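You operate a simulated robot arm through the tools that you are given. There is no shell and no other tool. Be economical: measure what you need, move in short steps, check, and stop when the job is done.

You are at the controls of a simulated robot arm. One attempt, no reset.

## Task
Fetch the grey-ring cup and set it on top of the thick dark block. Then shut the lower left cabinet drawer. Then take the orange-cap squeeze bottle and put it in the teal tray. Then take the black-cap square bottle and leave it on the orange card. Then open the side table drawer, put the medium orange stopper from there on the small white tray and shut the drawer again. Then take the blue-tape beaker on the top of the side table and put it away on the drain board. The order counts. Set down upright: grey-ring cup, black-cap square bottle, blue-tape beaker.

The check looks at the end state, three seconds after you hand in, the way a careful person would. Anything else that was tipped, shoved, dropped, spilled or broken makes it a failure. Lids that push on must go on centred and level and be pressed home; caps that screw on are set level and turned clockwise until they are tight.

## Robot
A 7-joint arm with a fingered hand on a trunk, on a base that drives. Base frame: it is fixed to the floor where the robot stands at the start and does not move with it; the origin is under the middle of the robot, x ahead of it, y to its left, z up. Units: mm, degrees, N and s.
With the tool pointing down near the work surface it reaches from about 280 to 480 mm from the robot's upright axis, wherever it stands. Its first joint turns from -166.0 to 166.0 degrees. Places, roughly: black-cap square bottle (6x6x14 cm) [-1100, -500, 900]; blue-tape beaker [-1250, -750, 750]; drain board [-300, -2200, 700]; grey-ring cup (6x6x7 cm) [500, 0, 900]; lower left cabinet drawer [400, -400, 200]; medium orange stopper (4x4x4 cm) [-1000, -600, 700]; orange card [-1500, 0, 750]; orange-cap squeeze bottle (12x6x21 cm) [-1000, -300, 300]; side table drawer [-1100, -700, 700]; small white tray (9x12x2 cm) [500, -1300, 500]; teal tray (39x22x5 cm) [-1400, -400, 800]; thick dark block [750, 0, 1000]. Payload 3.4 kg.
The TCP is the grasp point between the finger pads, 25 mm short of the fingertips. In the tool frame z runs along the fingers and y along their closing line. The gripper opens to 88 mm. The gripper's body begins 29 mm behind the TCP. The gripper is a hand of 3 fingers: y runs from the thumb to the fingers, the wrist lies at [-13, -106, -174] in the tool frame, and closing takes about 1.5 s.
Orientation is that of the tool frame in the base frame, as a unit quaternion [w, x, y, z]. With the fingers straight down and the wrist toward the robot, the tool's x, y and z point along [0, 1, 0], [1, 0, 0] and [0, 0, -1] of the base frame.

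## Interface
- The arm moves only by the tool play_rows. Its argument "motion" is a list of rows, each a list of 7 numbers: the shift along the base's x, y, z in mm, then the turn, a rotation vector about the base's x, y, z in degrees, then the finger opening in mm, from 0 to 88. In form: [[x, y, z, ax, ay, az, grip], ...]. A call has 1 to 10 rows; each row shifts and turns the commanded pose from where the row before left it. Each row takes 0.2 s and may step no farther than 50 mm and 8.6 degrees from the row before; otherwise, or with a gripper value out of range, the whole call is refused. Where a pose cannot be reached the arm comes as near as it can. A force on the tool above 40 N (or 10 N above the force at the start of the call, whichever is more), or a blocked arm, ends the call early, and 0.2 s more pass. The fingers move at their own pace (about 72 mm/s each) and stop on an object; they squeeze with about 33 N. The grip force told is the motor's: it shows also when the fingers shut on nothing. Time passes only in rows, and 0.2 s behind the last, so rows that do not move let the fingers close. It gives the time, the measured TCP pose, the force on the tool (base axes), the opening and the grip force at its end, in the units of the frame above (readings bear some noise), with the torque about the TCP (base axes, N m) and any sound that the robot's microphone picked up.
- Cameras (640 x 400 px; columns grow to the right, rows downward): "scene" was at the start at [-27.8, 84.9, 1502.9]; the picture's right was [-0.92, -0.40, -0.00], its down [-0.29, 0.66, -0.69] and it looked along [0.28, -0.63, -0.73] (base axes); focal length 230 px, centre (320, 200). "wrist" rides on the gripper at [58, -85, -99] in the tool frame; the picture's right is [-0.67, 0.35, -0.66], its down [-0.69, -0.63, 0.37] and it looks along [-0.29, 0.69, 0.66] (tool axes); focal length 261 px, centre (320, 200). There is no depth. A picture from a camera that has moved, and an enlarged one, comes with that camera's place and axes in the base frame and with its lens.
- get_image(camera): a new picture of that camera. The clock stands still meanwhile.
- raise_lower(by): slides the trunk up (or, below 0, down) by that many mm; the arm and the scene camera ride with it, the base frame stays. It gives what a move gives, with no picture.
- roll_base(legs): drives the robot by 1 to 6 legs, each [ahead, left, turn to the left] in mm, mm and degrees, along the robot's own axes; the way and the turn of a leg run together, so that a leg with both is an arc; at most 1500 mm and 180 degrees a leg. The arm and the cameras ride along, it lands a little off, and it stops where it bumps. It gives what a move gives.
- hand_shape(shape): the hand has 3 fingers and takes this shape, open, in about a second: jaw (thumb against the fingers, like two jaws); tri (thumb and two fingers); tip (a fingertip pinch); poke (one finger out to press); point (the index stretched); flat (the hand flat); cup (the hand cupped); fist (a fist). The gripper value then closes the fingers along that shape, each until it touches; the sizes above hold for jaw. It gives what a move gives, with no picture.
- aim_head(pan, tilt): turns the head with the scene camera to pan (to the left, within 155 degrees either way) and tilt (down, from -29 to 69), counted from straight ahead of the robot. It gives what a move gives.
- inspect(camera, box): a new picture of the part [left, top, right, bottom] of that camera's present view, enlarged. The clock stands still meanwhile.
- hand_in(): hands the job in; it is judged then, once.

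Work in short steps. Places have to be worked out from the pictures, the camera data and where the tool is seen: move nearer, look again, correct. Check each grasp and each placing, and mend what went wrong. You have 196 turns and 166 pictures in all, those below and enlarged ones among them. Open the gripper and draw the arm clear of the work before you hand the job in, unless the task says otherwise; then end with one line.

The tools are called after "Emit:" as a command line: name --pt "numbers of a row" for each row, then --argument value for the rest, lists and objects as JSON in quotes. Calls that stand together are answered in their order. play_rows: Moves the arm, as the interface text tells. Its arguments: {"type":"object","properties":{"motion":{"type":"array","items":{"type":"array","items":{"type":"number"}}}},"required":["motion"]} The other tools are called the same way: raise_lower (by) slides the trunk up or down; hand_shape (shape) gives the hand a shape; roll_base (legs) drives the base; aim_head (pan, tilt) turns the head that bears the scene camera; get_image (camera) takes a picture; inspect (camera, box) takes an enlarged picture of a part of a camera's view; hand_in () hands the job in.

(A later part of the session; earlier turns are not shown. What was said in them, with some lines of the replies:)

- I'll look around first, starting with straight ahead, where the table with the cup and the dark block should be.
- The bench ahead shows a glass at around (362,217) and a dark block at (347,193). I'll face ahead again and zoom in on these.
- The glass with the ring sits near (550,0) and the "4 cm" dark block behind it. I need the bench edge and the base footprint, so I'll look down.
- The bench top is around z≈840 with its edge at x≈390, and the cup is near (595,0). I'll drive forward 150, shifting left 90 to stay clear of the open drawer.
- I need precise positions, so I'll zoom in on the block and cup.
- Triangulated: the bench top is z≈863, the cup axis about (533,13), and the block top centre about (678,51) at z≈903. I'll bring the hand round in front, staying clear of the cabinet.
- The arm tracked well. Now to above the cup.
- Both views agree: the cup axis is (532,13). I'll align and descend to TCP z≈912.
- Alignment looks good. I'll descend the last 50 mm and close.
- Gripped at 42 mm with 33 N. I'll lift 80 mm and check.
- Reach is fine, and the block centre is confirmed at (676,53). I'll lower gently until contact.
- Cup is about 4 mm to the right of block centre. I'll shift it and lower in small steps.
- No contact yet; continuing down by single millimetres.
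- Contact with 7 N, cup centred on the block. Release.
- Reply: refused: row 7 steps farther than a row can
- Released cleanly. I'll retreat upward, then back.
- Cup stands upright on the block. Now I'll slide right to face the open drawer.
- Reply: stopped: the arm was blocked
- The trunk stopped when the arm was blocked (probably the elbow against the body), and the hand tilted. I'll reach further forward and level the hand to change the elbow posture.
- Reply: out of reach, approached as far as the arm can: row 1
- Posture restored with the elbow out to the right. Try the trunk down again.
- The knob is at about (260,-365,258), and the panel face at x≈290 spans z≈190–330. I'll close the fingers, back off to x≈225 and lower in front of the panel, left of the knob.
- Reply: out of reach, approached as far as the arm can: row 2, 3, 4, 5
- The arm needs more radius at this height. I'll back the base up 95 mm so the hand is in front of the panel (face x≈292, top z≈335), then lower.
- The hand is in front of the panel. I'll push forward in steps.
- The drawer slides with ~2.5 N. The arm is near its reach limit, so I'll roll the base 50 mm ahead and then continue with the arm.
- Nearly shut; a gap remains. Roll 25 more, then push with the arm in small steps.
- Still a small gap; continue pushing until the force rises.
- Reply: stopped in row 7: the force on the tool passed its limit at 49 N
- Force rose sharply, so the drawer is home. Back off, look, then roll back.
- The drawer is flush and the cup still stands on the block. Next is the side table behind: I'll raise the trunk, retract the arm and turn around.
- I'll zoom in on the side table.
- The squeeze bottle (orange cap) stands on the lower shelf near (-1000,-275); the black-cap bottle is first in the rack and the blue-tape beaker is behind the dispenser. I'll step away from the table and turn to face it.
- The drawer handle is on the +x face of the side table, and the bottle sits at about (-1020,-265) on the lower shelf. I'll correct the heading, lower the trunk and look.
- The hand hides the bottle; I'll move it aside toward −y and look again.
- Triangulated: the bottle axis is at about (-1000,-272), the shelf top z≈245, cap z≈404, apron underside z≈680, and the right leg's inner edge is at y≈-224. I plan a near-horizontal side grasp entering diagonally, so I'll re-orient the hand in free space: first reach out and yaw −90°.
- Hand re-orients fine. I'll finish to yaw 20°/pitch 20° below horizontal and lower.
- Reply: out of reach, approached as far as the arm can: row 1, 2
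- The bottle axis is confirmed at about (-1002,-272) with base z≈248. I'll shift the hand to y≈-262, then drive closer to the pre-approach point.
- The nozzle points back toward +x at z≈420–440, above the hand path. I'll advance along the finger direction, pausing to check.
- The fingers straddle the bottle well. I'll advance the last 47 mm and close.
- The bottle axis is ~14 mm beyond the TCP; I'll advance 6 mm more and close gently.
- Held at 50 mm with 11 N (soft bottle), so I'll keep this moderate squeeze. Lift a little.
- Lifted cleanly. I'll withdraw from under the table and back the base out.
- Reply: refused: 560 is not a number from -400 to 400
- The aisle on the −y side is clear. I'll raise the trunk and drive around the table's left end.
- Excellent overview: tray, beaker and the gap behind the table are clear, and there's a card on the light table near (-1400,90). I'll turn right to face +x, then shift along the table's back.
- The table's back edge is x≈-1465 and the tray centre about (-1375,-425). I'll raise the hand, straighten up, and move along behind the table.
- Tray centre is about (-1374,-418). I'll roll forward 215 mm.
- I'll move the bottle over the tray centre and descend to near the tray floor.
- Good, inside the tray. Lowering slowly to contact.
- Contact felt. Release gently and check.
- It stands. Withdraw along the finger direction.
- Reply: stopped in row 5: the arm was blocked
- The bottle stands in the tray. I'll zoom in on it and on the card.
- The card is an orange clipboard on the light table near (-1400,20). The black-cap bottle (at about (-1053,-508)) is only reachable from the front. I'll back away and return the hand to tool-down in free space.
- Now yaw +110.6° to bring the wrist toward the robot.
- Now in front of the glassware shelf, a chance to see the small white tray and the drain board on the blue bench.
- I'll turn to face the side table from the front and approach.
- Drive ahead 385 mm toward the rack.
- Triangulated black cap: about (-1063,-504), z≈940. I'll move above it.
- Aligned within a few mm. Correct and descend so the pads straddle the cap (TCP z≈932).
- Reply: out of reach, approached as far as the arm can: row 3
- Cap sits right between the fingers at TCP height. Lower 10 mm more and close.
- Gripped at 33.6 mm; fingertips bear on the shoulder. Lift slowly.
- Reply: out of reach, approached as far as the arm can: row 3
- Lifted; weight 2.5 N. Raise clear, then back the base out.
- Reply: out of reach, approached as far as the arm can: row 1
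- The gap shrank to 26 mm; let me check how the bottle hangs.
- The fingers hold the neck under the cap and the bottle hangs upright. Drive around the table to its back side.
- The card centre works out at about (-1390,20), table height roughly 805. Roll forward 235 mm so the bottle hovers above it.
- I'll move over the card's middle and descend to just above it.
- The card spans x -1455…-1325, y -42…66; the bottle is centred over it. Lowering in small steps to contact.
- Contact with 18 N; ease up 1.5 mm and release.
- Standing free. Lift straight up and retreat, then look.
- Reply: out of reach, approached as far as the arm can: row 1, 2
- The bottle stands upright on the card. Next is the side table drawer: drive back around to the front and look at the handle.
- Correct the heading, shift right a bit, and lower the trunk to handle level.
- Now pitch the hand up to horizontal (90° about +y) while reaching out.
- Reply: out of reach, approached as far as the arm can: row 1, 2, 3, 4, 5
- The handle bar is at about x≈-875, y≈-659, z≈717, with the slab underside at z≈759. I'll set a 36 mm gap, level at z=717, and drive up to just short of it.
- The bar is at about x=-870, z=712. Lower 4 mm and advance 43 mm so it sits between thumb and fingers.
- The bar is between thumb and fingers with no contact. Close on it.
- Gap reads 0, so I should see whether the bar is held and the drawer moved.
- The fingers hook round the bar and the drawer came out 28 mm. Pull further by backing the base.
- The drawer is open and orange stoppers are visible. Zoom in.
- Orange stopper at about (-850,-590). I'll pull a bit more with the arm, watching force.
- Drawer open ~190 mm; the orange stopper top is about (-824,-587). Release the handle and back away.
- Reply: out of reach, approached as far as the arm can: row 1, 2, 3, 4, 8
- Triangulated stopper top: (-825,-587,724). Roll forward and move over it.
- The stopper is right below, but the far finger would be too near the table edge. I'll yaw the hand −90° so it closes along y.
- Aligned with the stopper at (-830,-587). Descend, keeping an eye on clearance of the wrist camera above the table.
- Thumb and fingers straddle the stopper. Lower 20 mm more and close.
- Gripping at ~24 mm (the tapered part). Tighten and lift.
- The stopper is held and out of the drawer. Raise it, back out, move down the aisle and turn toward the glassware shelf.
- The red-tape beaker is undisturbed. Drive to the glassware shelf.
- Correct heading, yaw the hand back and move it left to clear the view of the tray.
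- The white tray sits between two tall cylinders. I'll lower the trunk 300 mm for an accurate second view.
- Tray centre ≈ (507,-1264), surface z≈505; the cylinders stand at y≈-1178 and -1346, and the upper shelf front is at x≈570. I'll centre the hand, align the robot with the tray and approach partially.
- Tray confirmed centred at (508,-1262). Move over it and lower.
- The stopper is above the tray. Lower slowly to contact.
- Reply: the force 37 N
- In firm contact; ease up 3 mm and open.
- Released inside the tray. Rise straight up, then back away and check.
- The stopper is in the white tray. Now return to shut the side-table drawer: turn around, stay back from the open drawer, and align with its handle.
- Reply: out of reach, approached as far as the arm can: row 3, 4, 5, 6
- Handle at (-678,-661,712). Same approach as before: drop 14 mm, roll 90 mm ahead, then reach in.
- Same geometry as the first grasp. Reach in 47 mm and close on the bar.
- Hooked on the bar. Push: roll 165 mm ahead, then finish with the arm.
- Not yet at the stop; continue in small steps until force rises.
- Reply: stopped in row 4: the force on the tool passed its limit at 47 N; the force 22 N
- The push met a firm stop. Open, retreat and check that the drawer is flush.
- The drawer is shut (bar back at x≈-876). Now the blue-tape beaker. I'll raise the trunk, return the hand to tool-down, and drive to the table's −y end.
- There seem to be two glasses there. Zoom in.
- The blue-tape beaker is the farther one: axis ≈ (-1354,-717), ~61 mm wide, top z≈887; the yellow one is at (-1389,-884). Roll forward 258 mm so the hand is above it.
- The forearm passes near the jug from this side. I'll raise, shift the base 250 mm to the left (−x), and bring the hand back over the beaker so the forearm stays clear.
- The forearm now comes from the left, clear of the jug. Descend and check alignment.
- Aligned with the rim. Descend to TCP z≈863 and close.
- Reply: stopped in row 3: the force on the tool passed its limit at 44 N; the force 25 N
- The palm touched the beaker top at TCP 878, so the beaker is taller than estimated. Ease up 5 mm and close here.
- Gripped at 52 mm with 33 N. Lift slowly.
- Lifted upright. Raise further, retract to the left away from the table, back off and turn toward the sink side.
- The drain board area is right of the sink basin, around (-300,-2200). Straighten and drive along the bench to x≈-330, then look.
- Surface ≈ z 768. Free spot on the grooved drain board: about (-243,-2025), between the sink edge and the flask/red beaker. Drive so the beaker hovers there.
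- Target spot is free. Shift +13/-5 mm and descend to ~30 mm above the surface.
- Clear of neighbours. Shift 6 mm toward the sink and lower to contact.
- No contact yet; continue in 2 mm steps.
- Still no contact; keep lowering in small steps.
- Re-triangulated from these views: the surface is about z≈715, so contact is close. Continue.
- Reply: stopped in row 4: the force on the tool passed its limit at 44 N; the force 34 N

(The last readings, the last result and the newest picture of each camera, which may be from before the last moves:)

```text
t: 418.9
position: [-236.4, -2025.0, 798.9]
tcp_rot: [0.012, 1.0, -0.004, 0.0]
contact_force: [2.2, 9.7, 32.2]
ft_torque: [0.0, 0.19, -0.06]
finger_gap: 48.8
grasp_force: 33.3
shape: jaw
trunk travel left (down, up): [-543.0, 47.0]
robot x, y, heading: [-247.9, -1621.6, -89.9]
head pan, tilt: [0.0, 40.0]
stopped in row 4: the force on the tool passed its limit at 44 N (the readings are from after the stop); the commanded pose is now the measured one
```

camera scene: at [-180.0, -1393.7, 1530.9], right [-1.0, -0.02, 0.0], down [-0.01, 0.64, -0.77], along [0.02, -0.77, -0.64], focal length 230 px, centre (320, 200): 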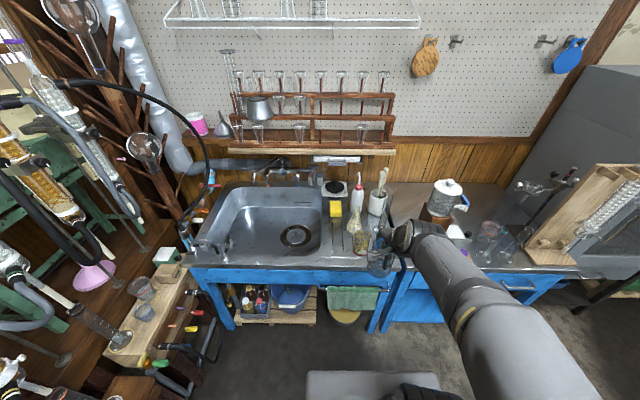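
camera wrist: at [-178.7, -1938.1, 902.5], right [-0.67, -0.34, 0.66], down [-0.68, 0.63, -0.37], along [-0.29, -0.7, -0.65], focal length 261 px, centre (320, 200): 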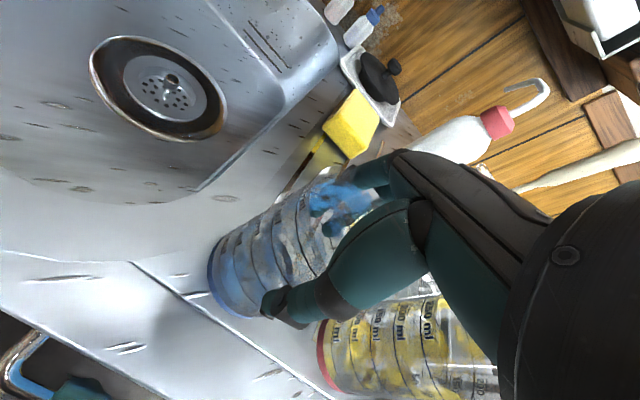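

Contact. Verify that it is the beaker's base on the board before releasing.

Emit:
play_rows --pt "0 0 2 0 0 0 36" --pt "0 0 0 0 0 0 36"

Emit:
inspect --camera "scene" --box '[300, 220, 440, 330]'

Emit:
inspect --camera "wrist" --box '[160, 140, 460, 400]'

```text
t: 419.5
position: [-236.1, -2023.8, 800.1]
tcp_rot: [0.011, 1.0, -0.004, 0.001]
contact_force: [1.3, 4.5, 26.9]
ft_torque: [-0.17, 0.2, -0.08]
finger_gap: 49.2
grasp_force: 32.8
shape: jaw
trunk travel left (down, up): [-543.0, 47.0]
robot x, y, heading: [-246.7, -1625.1, -90.0]
head pan, tilt: [0.0, 40.0]
```

```text
3.64 times, centred on (370, 275) of scene
camera zoom: at [-91.2, -1643.8, 1530.9], right [-1.0, 0.0, 0.0], down [0.0, 0.64, -0.77], along [0.0, -0.77, -0.64], focal length 837 px, centre (138, -73)
```

zoom: 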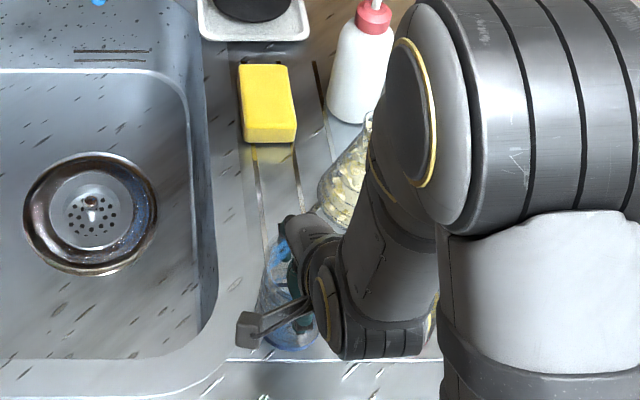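

```text
1.54 times, centred on (310, 270) of wrist
camera zoom: at [-178.2, -1938.0, 897.8], right [-0.67, -0.33, 0.66], down [-0.68, 0.63, -0.38], along [-0.29, -0.71, -0.65], focal length 401 px, centre (335, 92)
```

zoom: 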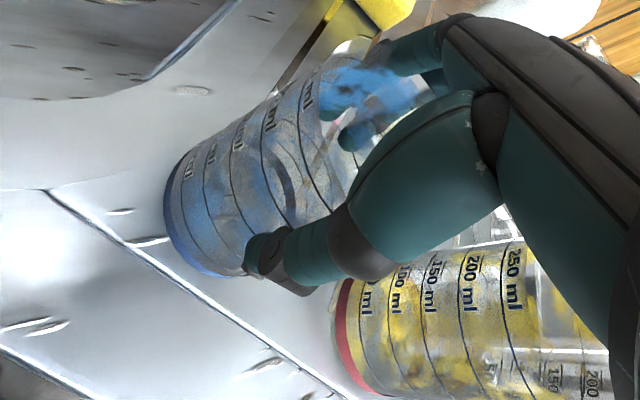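

Heights agree (base ≈ 712 ≈ surface), so it is resting on the board. Ease up and open.

Emit:
play_rows --pt "0 0 1.5 0 0 0 40" --pt "0 0 0 0 0 0 55" --pt "0 0 0 0 0 0 70" --pt "0 0 0 0 0 0 88" --pt "0 0 0 0 0 0 88" --pt "0 0 0 0 0 0 88"

Emit:
inspect --camera "wrist" --box '[160, 140, 460, 400]'

```text
t: 420.9
position: [-235.7, -2026.0, 799.1]
tcp_rot: [0.009, 1.0, -0.005, 0.001]
contact_force: [0.8, 1.5, 4.5]
ft_torque: [-0.05, 0.04, -0.02]
finger_gap: 88.0
grasp_force: 0.1
shape: jaw
trunk travel left (down, up): [-543.0, 47.0]
robot x, y, heading: [-250.2, -1621.5, -89.7]
head pan, tilt: [0.0, 40.0]
```

```text
1.54 times, centred on (310, 270) of wrist
camera zoom: at [-178.1, -1938.9, 898.6], right [-0.67, -0.33, 0.66], down [-0.68, 0.63, -0.38], along [-0.29, -0.7, -0.65], focal length 401 px, centre (335, 92)
```

zoom: 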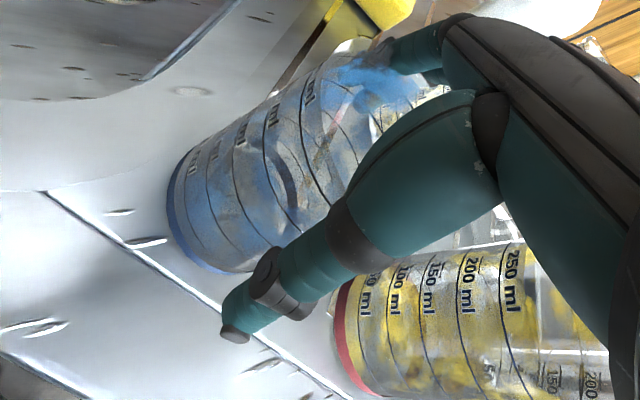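

Fingers are free. Rise straight up in gentle steps, then retreat.

Emit:
play_rows --pt "0 0 8 0 0 0 88" --pt "0 0 15 0 0 0 88" --pt "0 0 30 0 0 0 88" --pt "0 0 40 0 0 0 88" --pt "0 0 45 0 0 0 88" --pt "0 0 45 0 0 0 88" --pt "0 0 45 0 0 0 88" --pt "0 0 0 0 0 0 88"

Emit:
roll_base --legs '[[-300, 0, 0]]'

Emit:
get_image --camera "scene"

Emit:
inspect --camera "scene" --box '[280, 160, 440, 270]'

```text
t: 422.7
position: [-234.2, -2026.6, 1029.0]
tcp_rot: [0.009, 1.0, -0.004, 0.001]
contact_force: [0.0, 0.9, -1.1]
ft_torque: [-0.04, 0.0, -0.01]
finger_gap: 88.2
grasp_force: 0.1
shape: jaw
trunk travel left (down, up): [-543.0, 47.0]
robot x, y, heading: [-249.1, -1619.3, -89.9]
head pan, tilt: [0.0, 40.0]
```

```text
t: 424.7
position: [-233.3, -1722.5, 1029.0]
tcp_rot: [0.009, 1.0, -0.003, 0.001]
contact_force: [0.0, 1.1, -1.8]
ft_torque: [-0.04, 0.01, 0.03]
finger_gap: 87.8
grasp_force: 0.0
shape: jaw
trunk travel left (down, up): [-543.0, 47.0]
robot x, y, heading: [-246.8, -1316.5, -89.7]
head pan, tilt: [0.0, 40.0]
```

```text
8 pictures are left
camera scene: at [-92.1, -1341.5, 1530.9], right [-1.0, 0.0, 0.0], down [0.0, 0.64, -0.77], along [0.0, -0.77, -0.64], focal length 230 px, centre (320, 200)
```

scene: 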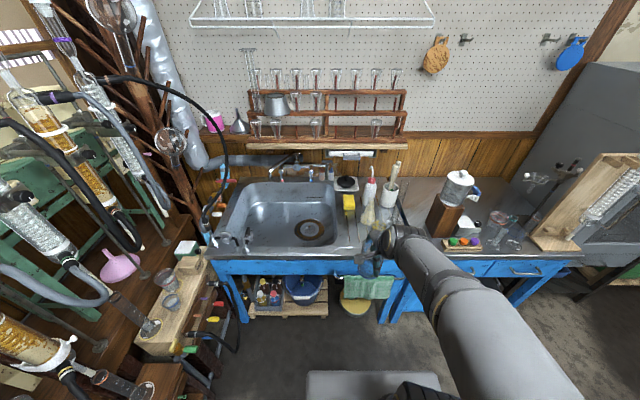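

```text
3.64 times, centred on (360, 215) of scene
camera zoom: at [-92.1, -1341.5, 1530.9], right [-1.0, 0.0, 0.0], down [0.0, 0.64, -0.77], along [0.0, -0.77, -0.64], focal length 837 px, centre (174, 146)
```

zoom: 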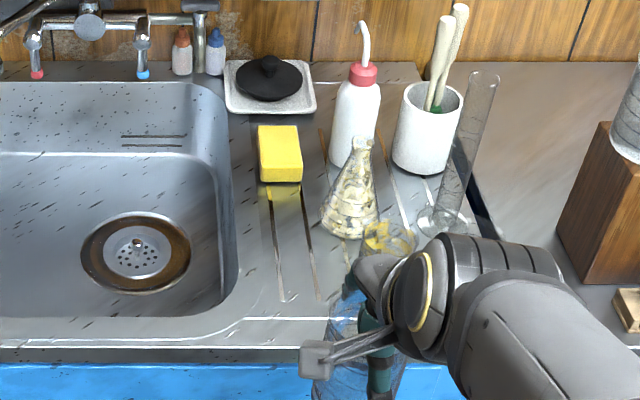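

The blue beaker seems to have come up with the hand. Check with the wrist camera.

Emit:
get_image --camera "wrist"

```text
6 pictures are left
camera wrist: at [-175.9, -1635.3, 1127.6], right [-0.67, -0.33, 0.66], down [-0.68, 0.63, -0.38], along [-0.29, -0.7, -0.65], focal length 261 px, centre (320, 200)
```

wrist: 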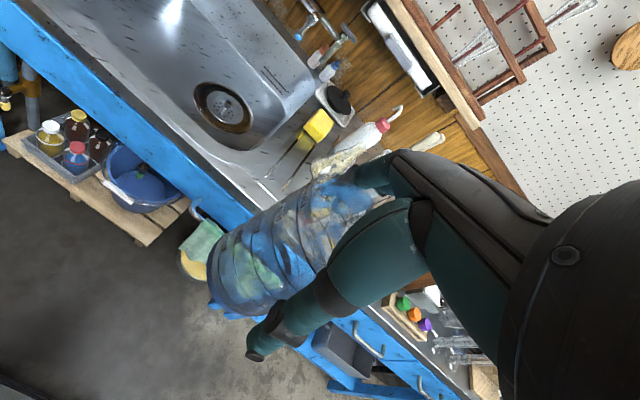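

The beaker's rim is jammed up in the palm from the earlier press, so it came along. I'll take it back to the same spot, set it down lightly and work it loose.

Emit:
roll_base --legs '[[300, 0, 0]]'

Emit:
play_rows --pt "4 0 -45 0 0 0 88" --pt "0 0 -45 0 0 0 88" --pt "0 0 -45 0 0 0 88" --pt "0 0 -45 0 0 0 88" --pt "0 0 -25 0 0 0 88" --pt "0 0 -12 0 0 0 88" --pt "0 0 0 0 0 0 88"

```text
t: 426.8
position: [-233.5, -2027.9, 1028.3]
tcp_rot: [0.009, 1.0, -0.004, 0.001]
contact_force: [0.6, 0.2, -1.1]
ft_torque: [0.01, -0.01, -0.01]
finger_gap: 88.0
grasp_force: 0.1
shape: jaw
trunk travel left (down, up): [-543.0, 47.0]
robot x, y, heading: [-248.7, -1620.1, -89.8]
head pan, tilt: [0.0, 40.0]
```

```text
t: 428.4
position: [-227.3, -2025.8, 810.3]
tcp_rot: [0.009, 1.0, -0.003, 0.001]
contact_force: [0.7, 0.1, -1.2]
ft_torque: [-0.04, -0.02, -0.01]
finger_gap: 88.0
grasp_force: 0.1
shape: jaw
trunk travel left (down, up): [-543.0, 47.0]
robot x, y, heading: [-243.4, -1623.1, -90.0]
head pan, tilt: [0.0, 40.0]
```

Emit:
play_rows --pt "0 0 -5 0 0 0 88" --pt "0 0 -2 0 0 0 88" --pt "0 0 -1.5 0 0 0 88" --pt "0 0 -1 0 0 0 88" --pt "0 0 0 0 0 0 88"

```text
t: 429.6
position: [-226.9, -2027.0, 802.2]
tcp_rot: [0.009, 1.0, -0.004, 0.001]
contact_force: [-0.1, 0.6, 1.4]
ft_torque: [0.04, -0.01, 0.03]
finger_gap: 87.8
grasp_force: 0.1
shape: jaw
trunk travel left (down, up): [-543.0, 47.0]
robot x, y, heading: [-251.4, -1623.8, -89.9]
head pan, tilt: [0.0, 40.0]
```

Beaker stands in light contact. I'll try spreading the fingers with the "tri" shape to change the contact points, then check.

Emit:
hand_shape --shape "tri"

Emit:
play_rows --pt "0 0 1 0 0 0 88" --pt "0 0 3 0 0 0 88" --pt "0 0 4 0 0 0 88" --pt "0 0 4 0 0 0 88" --pt "0 0 0 0 0 0 88"

Emit:
inspect --camera "wrist" --box '[160, 140, 460, 400]'

```text
t: 430.5
position: [-227.5, -2027.6, 802.2]
tcp_rot: [0.009, 1.0, -0.004, 0.001]
contact_force: [0.7, 0.7, 1.0]
ft_torque: [0.0, 0.03, 0.02]
finger_gap: 87.7
grasp_force: 0.1
shape: tri
trunk travel left (down, up): [-543.0, 47.0]
robot x, y, heading: [-247.7, -1622.8, -89.5]
head pan, tilt: [0.0, 40.0]
```

```text
t: 431.7
position: [-227.9, -2027.5, 813.9]
tcp_rot: [0.008, 1.0, -0.003, 0.001]
contact_force: [0.5, -0.3, -1.4]
ft_torque: [0.0, -0.01, -0.01]
finger_gap: 88.3
grasp_force: 0.1
shape: tri
trunk travel left (down, up): [-543.0, 47.0]
robot x, y, heading: [-249.4, -1624.1, -90.1]
head pan, tilt: [0.0, 40.0]
```

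```text
1.54 times, centred on (310, 270) of wrist
camera zoom: at [-170.8, -1941.5, 912.6], right [-0.67, -0.33, 0.66], down [-0.68, 0.63, -0.38], along [-0.29, -0.7, -0.65], focal length 401 px, centre (335, 92)
```

zoom: 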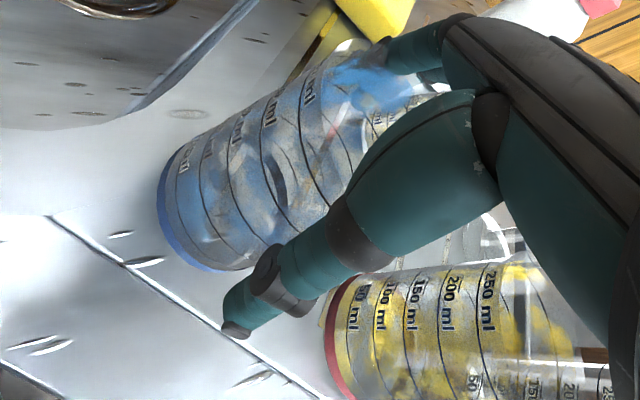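

Still stuck: the rim is wedged between the thick finger bases. The re-measured layout shows more free room at about (-232,-2090), well away from the neighbouring glass. I'll move there, set it down and use the "flat" shape so the fingers spread fully.

Emit:
play_rows --pt "0 0 20 0 0 0 88" --pt "-3 -31 0 0 0 0 88" --pt "-2 -32 0 0 0 0 88" --pt "0 0 -20 0 0 0 88" --pt "0 0 -6 0 0 0 88" --pt "0 0 -3 0 0 0 88" --pt "0 0 -1.5 0 0 0 88" --pt "0 0 0 0 0 0 88"

```text
t: 433.5
position: [-233.6, -2091.9, 803.5]
tcp_rot: [0.009, 1.0, -0.004, 0.001]
contact_force: [-0.4, -0.1, -0.8]
ft_torque: [0.06, 0.0, 0.0]
finger_gap: 88.0
grasp_force: 0.0
shape: tri
trunk travel left (down, up): [-543.0, 47.0]
robot x, y, heading: [-249.0, -1626.1, -89.7]
head pan, tilt: [0.0, 40.0]
```

Emit:
play_rows --pt "0 0 -1.5 0 0 0 88" --pt "0 0 -1 0 0 0 88" --pt "0 0 0 0 0 0 88"

```text
t: 434.3
position: [-233.2, -2089.8, 802.6]
tcp_rot: [0.01, 1.0, -0.004, 0.001]
contact_force: [0.7, 0.3, 3.5]
ft_torque: [-0.06, 0.0, 0.01]
finger_gap: 87.9
grasp_force: 0.0
shape: tri
trunk travel left (down, up): [-543.0, 47.0]
robot x, y, heading: [-248.8, -1623.4, -90.0]
head pan, tilt: [0.0, 40.0]
```

Light contact (3.5 N). Now spread the hand flat.

Emit:
hand_shape --shape "flat"

Emit:
get_image --camera "wrist"

```text
t: 435.2
position: [-233.4, -2089.8, 801.0]
tcp_rot: [0.008, 1.0, -0.004, 0.0]
contact_force: [-0.4, -0.6, -0.7]
ft_torque: [-0.01, -0.03, -0.04]
finger_gap: 0.2
grasp_force: 0.1
shape: flat
trunk travel left (down, up): [-543.0, 47.0]
robot x, y, heading: [-253.0, -1625.4, -89.8]
head pan, tilt: [0.0, 40.0]
```

```text
4 pictures are left
camera wrist: at [-176.4, -2003.9, 900.5], right [-0.67, -0.33, 0.66], down [-0.68, 0.63, -0.38], along [-0.29, -0.7, -0.65], focal length 261 px, centre (320, 200)
```

wrist: 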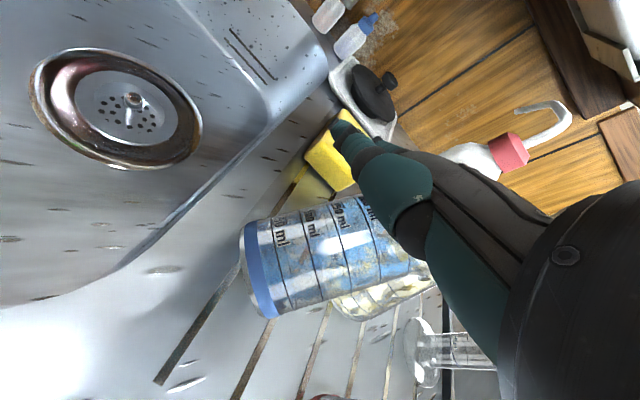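

The thumb has swung out over the sink and the beaker looks upright and free. Raise slowly and check.

Emit:
play_rows --pt "0 0 3 0 0 0 88" --pt "0 0 5 0 0 0 88" --pt "0 0 10 0 0 0 88" --pt "0 0 20 0 0 0 88" --pt "0 0 0 0 0 0 88"

Emit:
get_image --camera "wrist"

```text
t: 436.4
position: [-232.2, -2090.2, 838.9]
tcp_rot: [0.009, 1.0, -0.003, 0.001]
contact_force: [-0.6, 0.3, 0.0]
ft_torque: [0.01, 0.0, -0.01]
finger_gap: 0.0
grasp_force: 0.1
shape: flat
trunk travel left (down, up): [-543.0, 47.0]
robot x, y, heading: [-250.2, -1624.2, -89.8]
head pan, tilt: [0.0, 40.0]
```

```text
3 pictures are left
camera wrist: at [-175.9, -2003.2, 938.3], right [-0.67, -0.33, 0.66], down [-0.68, 0.63, -0.38], along [-0.29, -0.7, -0.65], focal length 261 px, centre (320, 200)
```

wrist: 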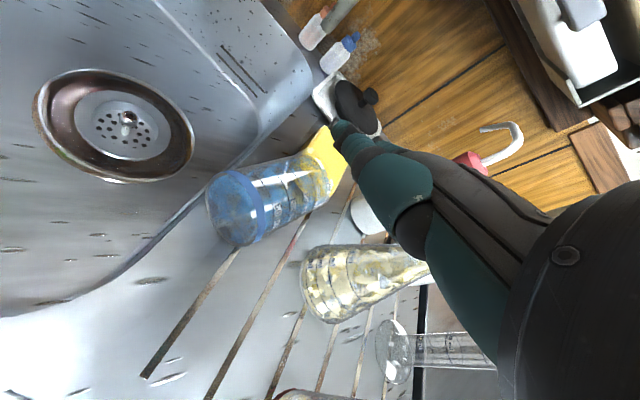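

The beaker has tipped over toward the sponge, so I must recover it with the few pictures left. Raise clear first and restore the jaw shape.

Emit:
play_rows --pt "0 0 10 0 0 0 88" --pt "0 0 25 0 0 0 88" --pt "0 0 40 0 0 0 88" --pt "0 0 45 0 0 0 88" --pt "0 0 40 0 0 0 88" --pt "0 0 0 0 0 0 88"

Emit:
hand_shape --shape "jaw"

Emit:
roll_base --legs '[[75, 0, 0]]'

Emit:
play_rows --pt "0 0 0 0 0 8.4 88" --pt "0 0 0 0 0 8.4 88" --pt "0 0 0 0 0 8.4 88" --pt "0 0 0 0 0 8.4 88" --pt "0 0 0 0 0 8.4 88" --pt "0 0 0 0 0 8.4 88" --pt "0 0 0 0 0 8.4 88" --pt "0 0 0 0 0 8.2 88" --pt "0 0 0 0 0 0 88"

```text
t: 437.8
position: [-234.5, -2088.5, 999.1]
tcp_rot: [0.008, 1.0, -0.004, 0.001]
contact_force: [-0.4, 0.6, 0.4]
ft_torque: [0.02, 0.03, 0.0]
finger_gap: 0.0
grasp_force: 0.1
shape: flat
trunk travel left (down, up): [-543.0, 47.0]
robot x, y, heading: [-249.7, -1625.9, -90.0]
head pan, tilt: [0.0, 40.0]
```

```text
t: 438.7
position: [-234.1, -2089.4, 998.9]
tcp_rot: [0.008, 1.0, -0.003, 0.001]
contact_force: [-0.1, 0.3, 0.2]
ft_torque: [-0.01, -0.01, 0.03]
finger_gap: 87.9
grasp_force: 0.0
shape: jaw
trunk travel left (down, up): [-543.0, 47.0]
robot x, y, heading: [-249.6, -1622.2, -89.5]
head pan, tilt: [0.0, 40.0]
```

```text
t: 439.7
position: [-234.4, -2165.3, 997.4]
tcp_rot: [0.009, 1.0, -0.004, 0.001]
contact_force: [-0.1, 0.2, -0.5]
ft_torque: [0.04, 0.01, 0.0]
finger_gap: 87.9
grasp_force: 0.2
shape: jaw
trunk travel left (down, up): [-543.0, 47.0]
robot x, y, heading: [-250.2, -1701.0, -90.1]
head pan, tilt: [0.0, 40.0]
```

```text
t: 441.7
position: [-235.0, -2165.6, 1000.2]
tcp_rot: [0.007, 0.836, 0.549, 0.006]
contact_force: [-1.1, 0.2, 1.3]
ft_torque: [0.01, 0.0, -0.02]
finger_gap: 87.7
grasp_force: 0.0
shape: jaw
trunk travel left (down, up): [-543.0, 47.0]
robot x, y, heading: [-246.1, -1694.9, -90.0]
head pan, tilt: [0.0, 40.0]
```

Look with the wrist camera (2 left after this).

Emit:
get_image --camera "wrist"

```text
2 pictures are left
camera wrist: at [-292.2, -2077.6, 1097.6], right [0.04, -0.75, 0.66], down [-0.84, -0.38, -0.38], along [0.54, -0.54, -0.65], focal length 261 px, centre (320, 200)
```

wrist: 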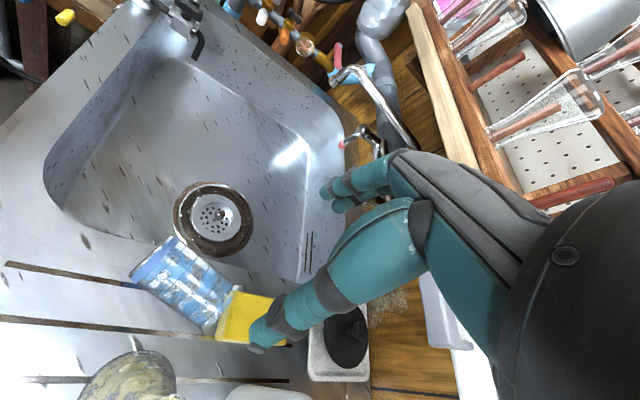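

The beaker lies with base at about (-193,-2120) and rim at (-240,-2212), rim against the sponge. Align yaw and move over its middle, then descend in stages.

Emit:
play_rows --pt "9 0 -20 0 0 -3.9 88" --pt "9 0 -45 0 0 0 88" --pt "0 0 -45 0 0 0 88" --pt "0 0 -45 0 0 0 88" --pt "0 0 -25 0 0 0 88" --pt "0 0 0 0 0 0 88"

```text
t: 443.1
position: [-214.4, -2166.6, 819.0]
tcp_rot: [0.007, 0.855, 0.519, 0.006]
contact_force: [-0.2, 0.6, -0.8]
ft_torque: [-0.03, 0.02, 0.0]
finger_gap: 87.8
grasp_force: 0.2
shape: jaw
trunk travel left (down, up): [-543.0, 47.0]
robot x, y, heading: [-250.1, -1696.9, -90.2]
head pan, tilt: [0.0, 40.0]
```

Pose tracks well. Descend to TCP 762.

Emit:
play_rows --pt "-2 0 -20 0 0 0 88" --pt "0 0 -18 0 0 0 88" --pt "0 0 -10 0 0 0 88" --pt "0 0 -8 0 0 0 88" --pt "0 0 0 0 0 0 88"

```text
t: 444.3
position: [-218.1, -2164.9, 763.2]
tcp_rot: [0.007, 0.854, 0.52, 0.006]
contact_force: [-0.2, 0.8, 0.1]
ft_torque: [0.02, -0.03, 0.01]
finger_gap: 87.9
grasp_force: 0.1
shape: jaw
trunk travel left (down, up): [-543.0, 47.0]
robot x, y, heading: [-247.4, -1700.9, -89.9]
head pan, tilt: [0.0, 40.0]
```

No contact on the way down. Close gently.

Emit:
play_rows --pt "0 0 0 0 0 0 75" --pt "0 0 0 0 0 0 62" --pt "0 0 0 0 0 0 50" --pt "0 0 0 0 0 0 40" --pt "0 0 0 0 0 0 36" --pt "0 0 0 0 0 0 36" --pt "0 0 0 0 0 0 36" --pt "0 0 0 0 0 0 36"

```text
t: 446.1
position: [-218.8, -2165.2, 762.0]
tcp_rot: [0.007, 0.855, 0.519, 0.005]
contact_force: [0.0, -0.5, -1.1]
ft_torque: [-0.01, -0.01, 0.01]
finger_gap: 51.9
grasp_force: 33.0
shape: jaw
trunk travel left (down, up): [-543.0, 47.0]
robot x, y, heading: [-247.8, -1699.4, -89.8]
head pan, tilt: [0.0, 40.0]
```

Gripped across the body (52 mm, 33 N). Lift straight up, then back the base so there is room to turn the beaker upright.

Emit:
play_rows --pt "0 0 10 0 0 0 34" --pt "0 0 25 0 0 0 34" --pt "0 0 35 0 0 0 34" --pt "0 0 40 0 0 0 34" --pt "0 0 40 0 0 0 34" --pt "0 0 0 0 0 0 34"

Emit:
roll_base --legs '[[-200, 0, 0]]'

```text
t: 447.5
position: [-219.5, -2166.6, 912.9]
tcp_rot: [0.007, 0.854, 0.52, 0.006]
contact_force: [-0.7, 0.2, -1.3]
ft_torque: [-0.04, 0.0, 0.0]
finger_gap: 51.8
grasp_force: 33.5
shape: jaw
trunk travel left (down, up): [-543.0, 47.0]
robot x, y, heading: [-249.9, -1703.1, -90.0]
head pan, tilt: [0.0, 40.0]
```

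```text
t: 449.2
position: [-217.3, -1959.4, 913.5]
tcp_rot: [0.007, 0.853, 0.522, 0.005]
contact_force: [0.1, -0.1, -1.0]
ft_torque: [0.02, 0.02, -0.02]
finger_gap: 51.7
grasp_force: 33.1
shape: jaw
trunk travel left (down, up): [-543.0, 47.0]
robot x, y, heading: [-246.9, -1492.2, -89.6]
head pan, tilt: [0.0, 40.0]
```

Held. Now rotate the hand so the beaker's rim comes up (83° about the closing axis).

Emit:
play_rows --pt "-3 -5 3 -7.36 3.83 0 34" --pt "-3 -5 3 -7.36 3.83 0 34" --pt "-3 -5 3 -7.36 3.83 0 34" --pt "-3 -5 3 -7.36 3.83 0 34" --pt "-3 -5 3 -7.36 3.83 0 34" --pt "-3 -5 3 -7.36 3.83 0 34" --pt "-3 -5 3 -7.36 3.83 0 34" --pt "-3 -5 3 -7.36 3.83 0 34" --pt "-3 -5 3 -7.36 3.83 0 34" --pt "-3 -5 0 -7.36 3.83 0 34"

Emit:
play_rows --pt "0 0 0 0 0 0 34" --pt "0 0 0 0 0 0 34"

```text
t: 451.4
position: [-249.4, -2011.3, 940.6]
tcp_rot: [0.346, 0.636, 0.397, -0.564]
contact_force: [0.3, -0.3, -1.1]
ft_torque: [0.01, 0.0, -0.01]
finger_gap: 51.5
grasp_force: 33.5
shape: jaw
trunk travel left (down, up): [-543.0, 47.0]
robot x, y, heading: [-248.4, -1494.8, -89.6]
head pan, tilt: [0.0, 40.0]
```

```text
t: 452.0
position: [-250.2, -2009.8, 940.8]
tcp_rot: [0.347, 0.636, 0.396, -0.564]
contact_force: [-0.6, 0.7, -1.0]
ft_torque: [0.01, -0.01, 0.03]
finger_gap: 51.6
grasp_force: 32.9
shape: jaw
trunk travel left (down, up): [-543.0, 47.0]
robot x, y, heading: [-251.8, -1491.4, -89.4]
head pan, tilt: [0.0, 40.0]
```

The rotation succeeded. One zoomed scene view to judge uprightness.

Emit:
inspect --camera "scene" --box '[290, 170, 450, 300]'

```text
3.08 times, centred on (370, 235) of scene
camera zoom: at [-91.6, -1516.1, 1530.8], right [-1.0, -0.01, 0.0], down [0.0, 0.64, -0.77], along [0.01, -0.77, -0.64], focal length 708 px, centre (166, 92)
```

zoom: 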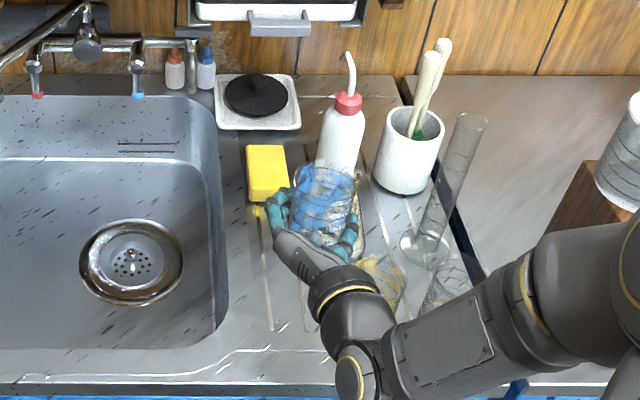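

The beaker is upright in the hand, clear of the neighbours. Move over the free spot and descend.

Emit:
play_rows --pt "9 -10 0 0 0 0 34" --pt "9 -10 0 0 0 0 34" --pt "0 0 -40 0 0 0 34" --pt "0 0 -40 0 0 0 34" --pt "0 0 -35 0 0 0 34" --pt "0 0 -25 0 0 0 34" --pt "0 0 0 0 0 0 34"

```text
t: 453.6
position: [-233.4, -2030.9, 801.5]
tcp_rot: [0.348, 0.635, 0.396, -0.564]
contact_force: [-0.2, -0.5, -0.8]
ft_torque: [0.0, 0.0, 0.0]
finger_gap: 51.4
grasp_force: 33.0
shape: jaw
trunk travel left (down, up): [-543.0, 47.0]
robot x, y, heading: [-248.5, -1494.5, -89.6]
head pan, tilt: [0.0, 40.0]
```

Emit:
play_rows --pt "0 0 -8 0 0 0 34" --pt "0 0 -6 0 0 0 34" --pt "0 0 -4 0 0 0 34" --pt "0 0 -3 0 0 0 34" --pt "0 0 -2 0 0 0 34" --pt "0 0 -2 0 0 0 34" --pt "0 0 -2 0 0 0 34" --pt "0 0 0 0 0 0 34"

```text
t: 455.4
position: [-229.7, -2030.1, 776.4]
tcp_rot: [0.349, 0.636, 0.395, -0.564]
contact_force: [3.7, 2.8, 17.6]
ft_torque: [-0.44, -0.15, 0.1]
finger_gap: 50.9
grasp_force: 32.8
shape: jaw
trunk travel left (down, up): [-543.0, 47.0]
robot x, y, heading: [-248.4, -1491.3, -89.6]
head pan, tilt: [0.0, 40.0]
```

The torque shows the far edge of the base touching first: it's ~7° short of upright. Raise a little, add the 7°, and lower again.

Emit:
play_rows --pt "0 0 8 0 0 0 34" --pt "0 0 0 -6.2 3.23 0 34" --pt "0 0 -4 0 0 0 34" --pt "0 0 -2 0 0 0 34" --pt "0 0 0 0 0 0 34"

```text
t: 456.6
position: [-230.6, -2030.2, 775.4]
tcp_rot: [-0.369, -0.601, -0.374, 0.602]
contact_force: [-1.9, -0.1, 5.8]
ft_torque: [-0.1, -0.03, 0.0]
finger_gap: 50.9
grasp_force: 32.8
shape: jaw
trunk travel left (down, up): [-543.0, 47.0]
robot x, y, heading: [-252.0, -1492.1, -89.7]
head pan, tilt: [0.0, 40.0]
```

Nearly flat now. Add 2° and press lightly to seat the base.

Emit:
play_rows --pt "0 0 0 -1.8 0.92 0 34" --pt "0 0 -1 0 0 0 34" --pt "0 0 -0.5 0 0 0 34" --pt "0 0 0 0 0 0 34"

```text
t: 457.6
position: [-229.9, -2029.2, 774.2]
tcp_rot: [-0.376, -0.59, -0.368, 0.612]
contact_force: [-2.0, 1.0, 7.2]
ft_torque: [-0.12, -0.1, -0.02]
finger_gap: 50.9
grasp_force: 33.1
shape: jaw
trunk travel left (down, up): [-543.0, 47.0]
robot x, y, heading: [-246.8, -1492.5, -89.6]
head pan, tilt: [0.0, 40.0]
```

Seated. Open gradually and check the forces.

Emit:
play_rows --pt "0 0 0 0 0 0 45" --pt "0 0 0 0 0 0 54" --pt "0 0 0 0 0 0 62" --pt "0 0 0 0 0 0 75" --pt "0 0 0 0 0 0 88" --pt "0 0 0 0 0 0 88"

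```text
t: 459.0
position: [-229.8, -2029.7, 774.1]
tcp_rot: [-0.376, -0.591, -0.368, 0.612]
contact_force: [0.9, 0.1, -1.0]
ft_torque: [-0.02, -0.02, 0.0]
finger_gap: 87.4
grasp_force: 0.1
shape: jaw
trunk travel left (down, up): [-543.0, 47.0]
robot x, y, heading: [-251.3, -1492.8, -89.5]
head pan, tilt: [0.0, 40.0]
```

Free reading. Withdraw slowly straight back along the finger direction.

Emit:
play_rows --pt "2 4 0 0 0 0 88" --pt "3 6 0 0 0 0 88" --pt "4 8 0 0 0 0 88" --pt "5 10 0 0 0 0 88" --pt "0 0 0 0 0 0 88"

```text
t: 460.2
position: [-216.9, -2000.7, 774.8]
tcp_rot: [-0.376, -0.59, -0.368, 0.612]
contact_force: [0.1, 0.0, -0.1]
ft_torque: [0.0, -0.01, 0.03]
finger_gap: 87.7
grasp_force: 0.0
shape: jaw
trunk travel left (down, up): [-543.0, 47.0]
robot x, y, heading: [-248.5, -1492.9, -89.6]
head pan, tilt: [0.0, 40.0]
```

Forces are zero while sliding back, so it's free. Continue out and then back the base away.

Emit:
play_rows --pt "7 14 0 0 0 0 88" --pt "9 18 0 0 0 0 88" --pt "9 18 0 0 0 0 88" --pt "0 5 30 0 0 0 88" --pt "0 0 0 0 0 0 88"

Emit:
roll_base --legs '[[-250, 0, 0]]'

Emit:
inspect --camera "scene" --box '[280, 140, 460, 280]'

```text
t: 461.4
position: [-192.6, -1946.4, 804.8]
tcp_rot: [-0.376, -0.59, -0.368, 0.613]
contact_force: [0.0, -0.9, -0.2]
ft_torque: [0.01, 0.0, -0.01]
finger_gap: 87.7
grasp_force: 0.0
shape: jaw
trunk travel left (down, up): [-543.0, 47.0]
robot x, y, heading: [-253.2, -1490.8, -90.0]
head pan, tilt: [0.0, 40.0]
```

```text
t: 463.2
position: [-194.3, -1696.2, 806.3]
tcp_rot: [-0.376, -0.591, -0.368, 0.612]
contact_force: [-0.1, -0.1, -0.7]
ft_torque: [0.01, -0.02, 0.02]
finger_gap: 87.8
grasp_force: 0.0
shape: jaw
trunk travel left (down, up): [-543.0, 47.0]
robot x, y, heading: [-252.2, -1245.9, -89.6]
head pan, tilt: [0.0, 40.0]
```

```text
2.86 times, centred on (370, 210) of scene
camera zoom: at [-93.0, -1265.0, 1530.9], right [-1.0, 0.0, 0.0], down [0.0, 0.64, -0.77], along [0.0, -0.77, -0.64], focal length 658 px, centre (177, 171)
```

zoom: 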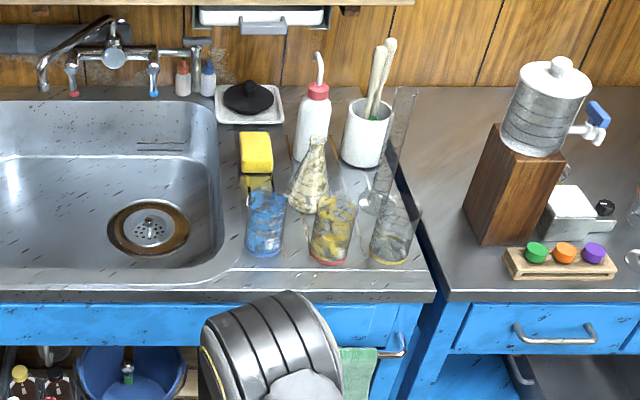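

The blue-tape beaker stands upright on the drain board beside the others, and nothing around it was disturbed. The hand is open and clear, so I'm handing in.

Emit:
hand_in

```text
The job is handed in.
```

I did all six steps in the order given and handed the job in. The blue-tape beaker tipped over once as I released it on the drain board, so I picked it up again; the last picture shows it standing upright there.
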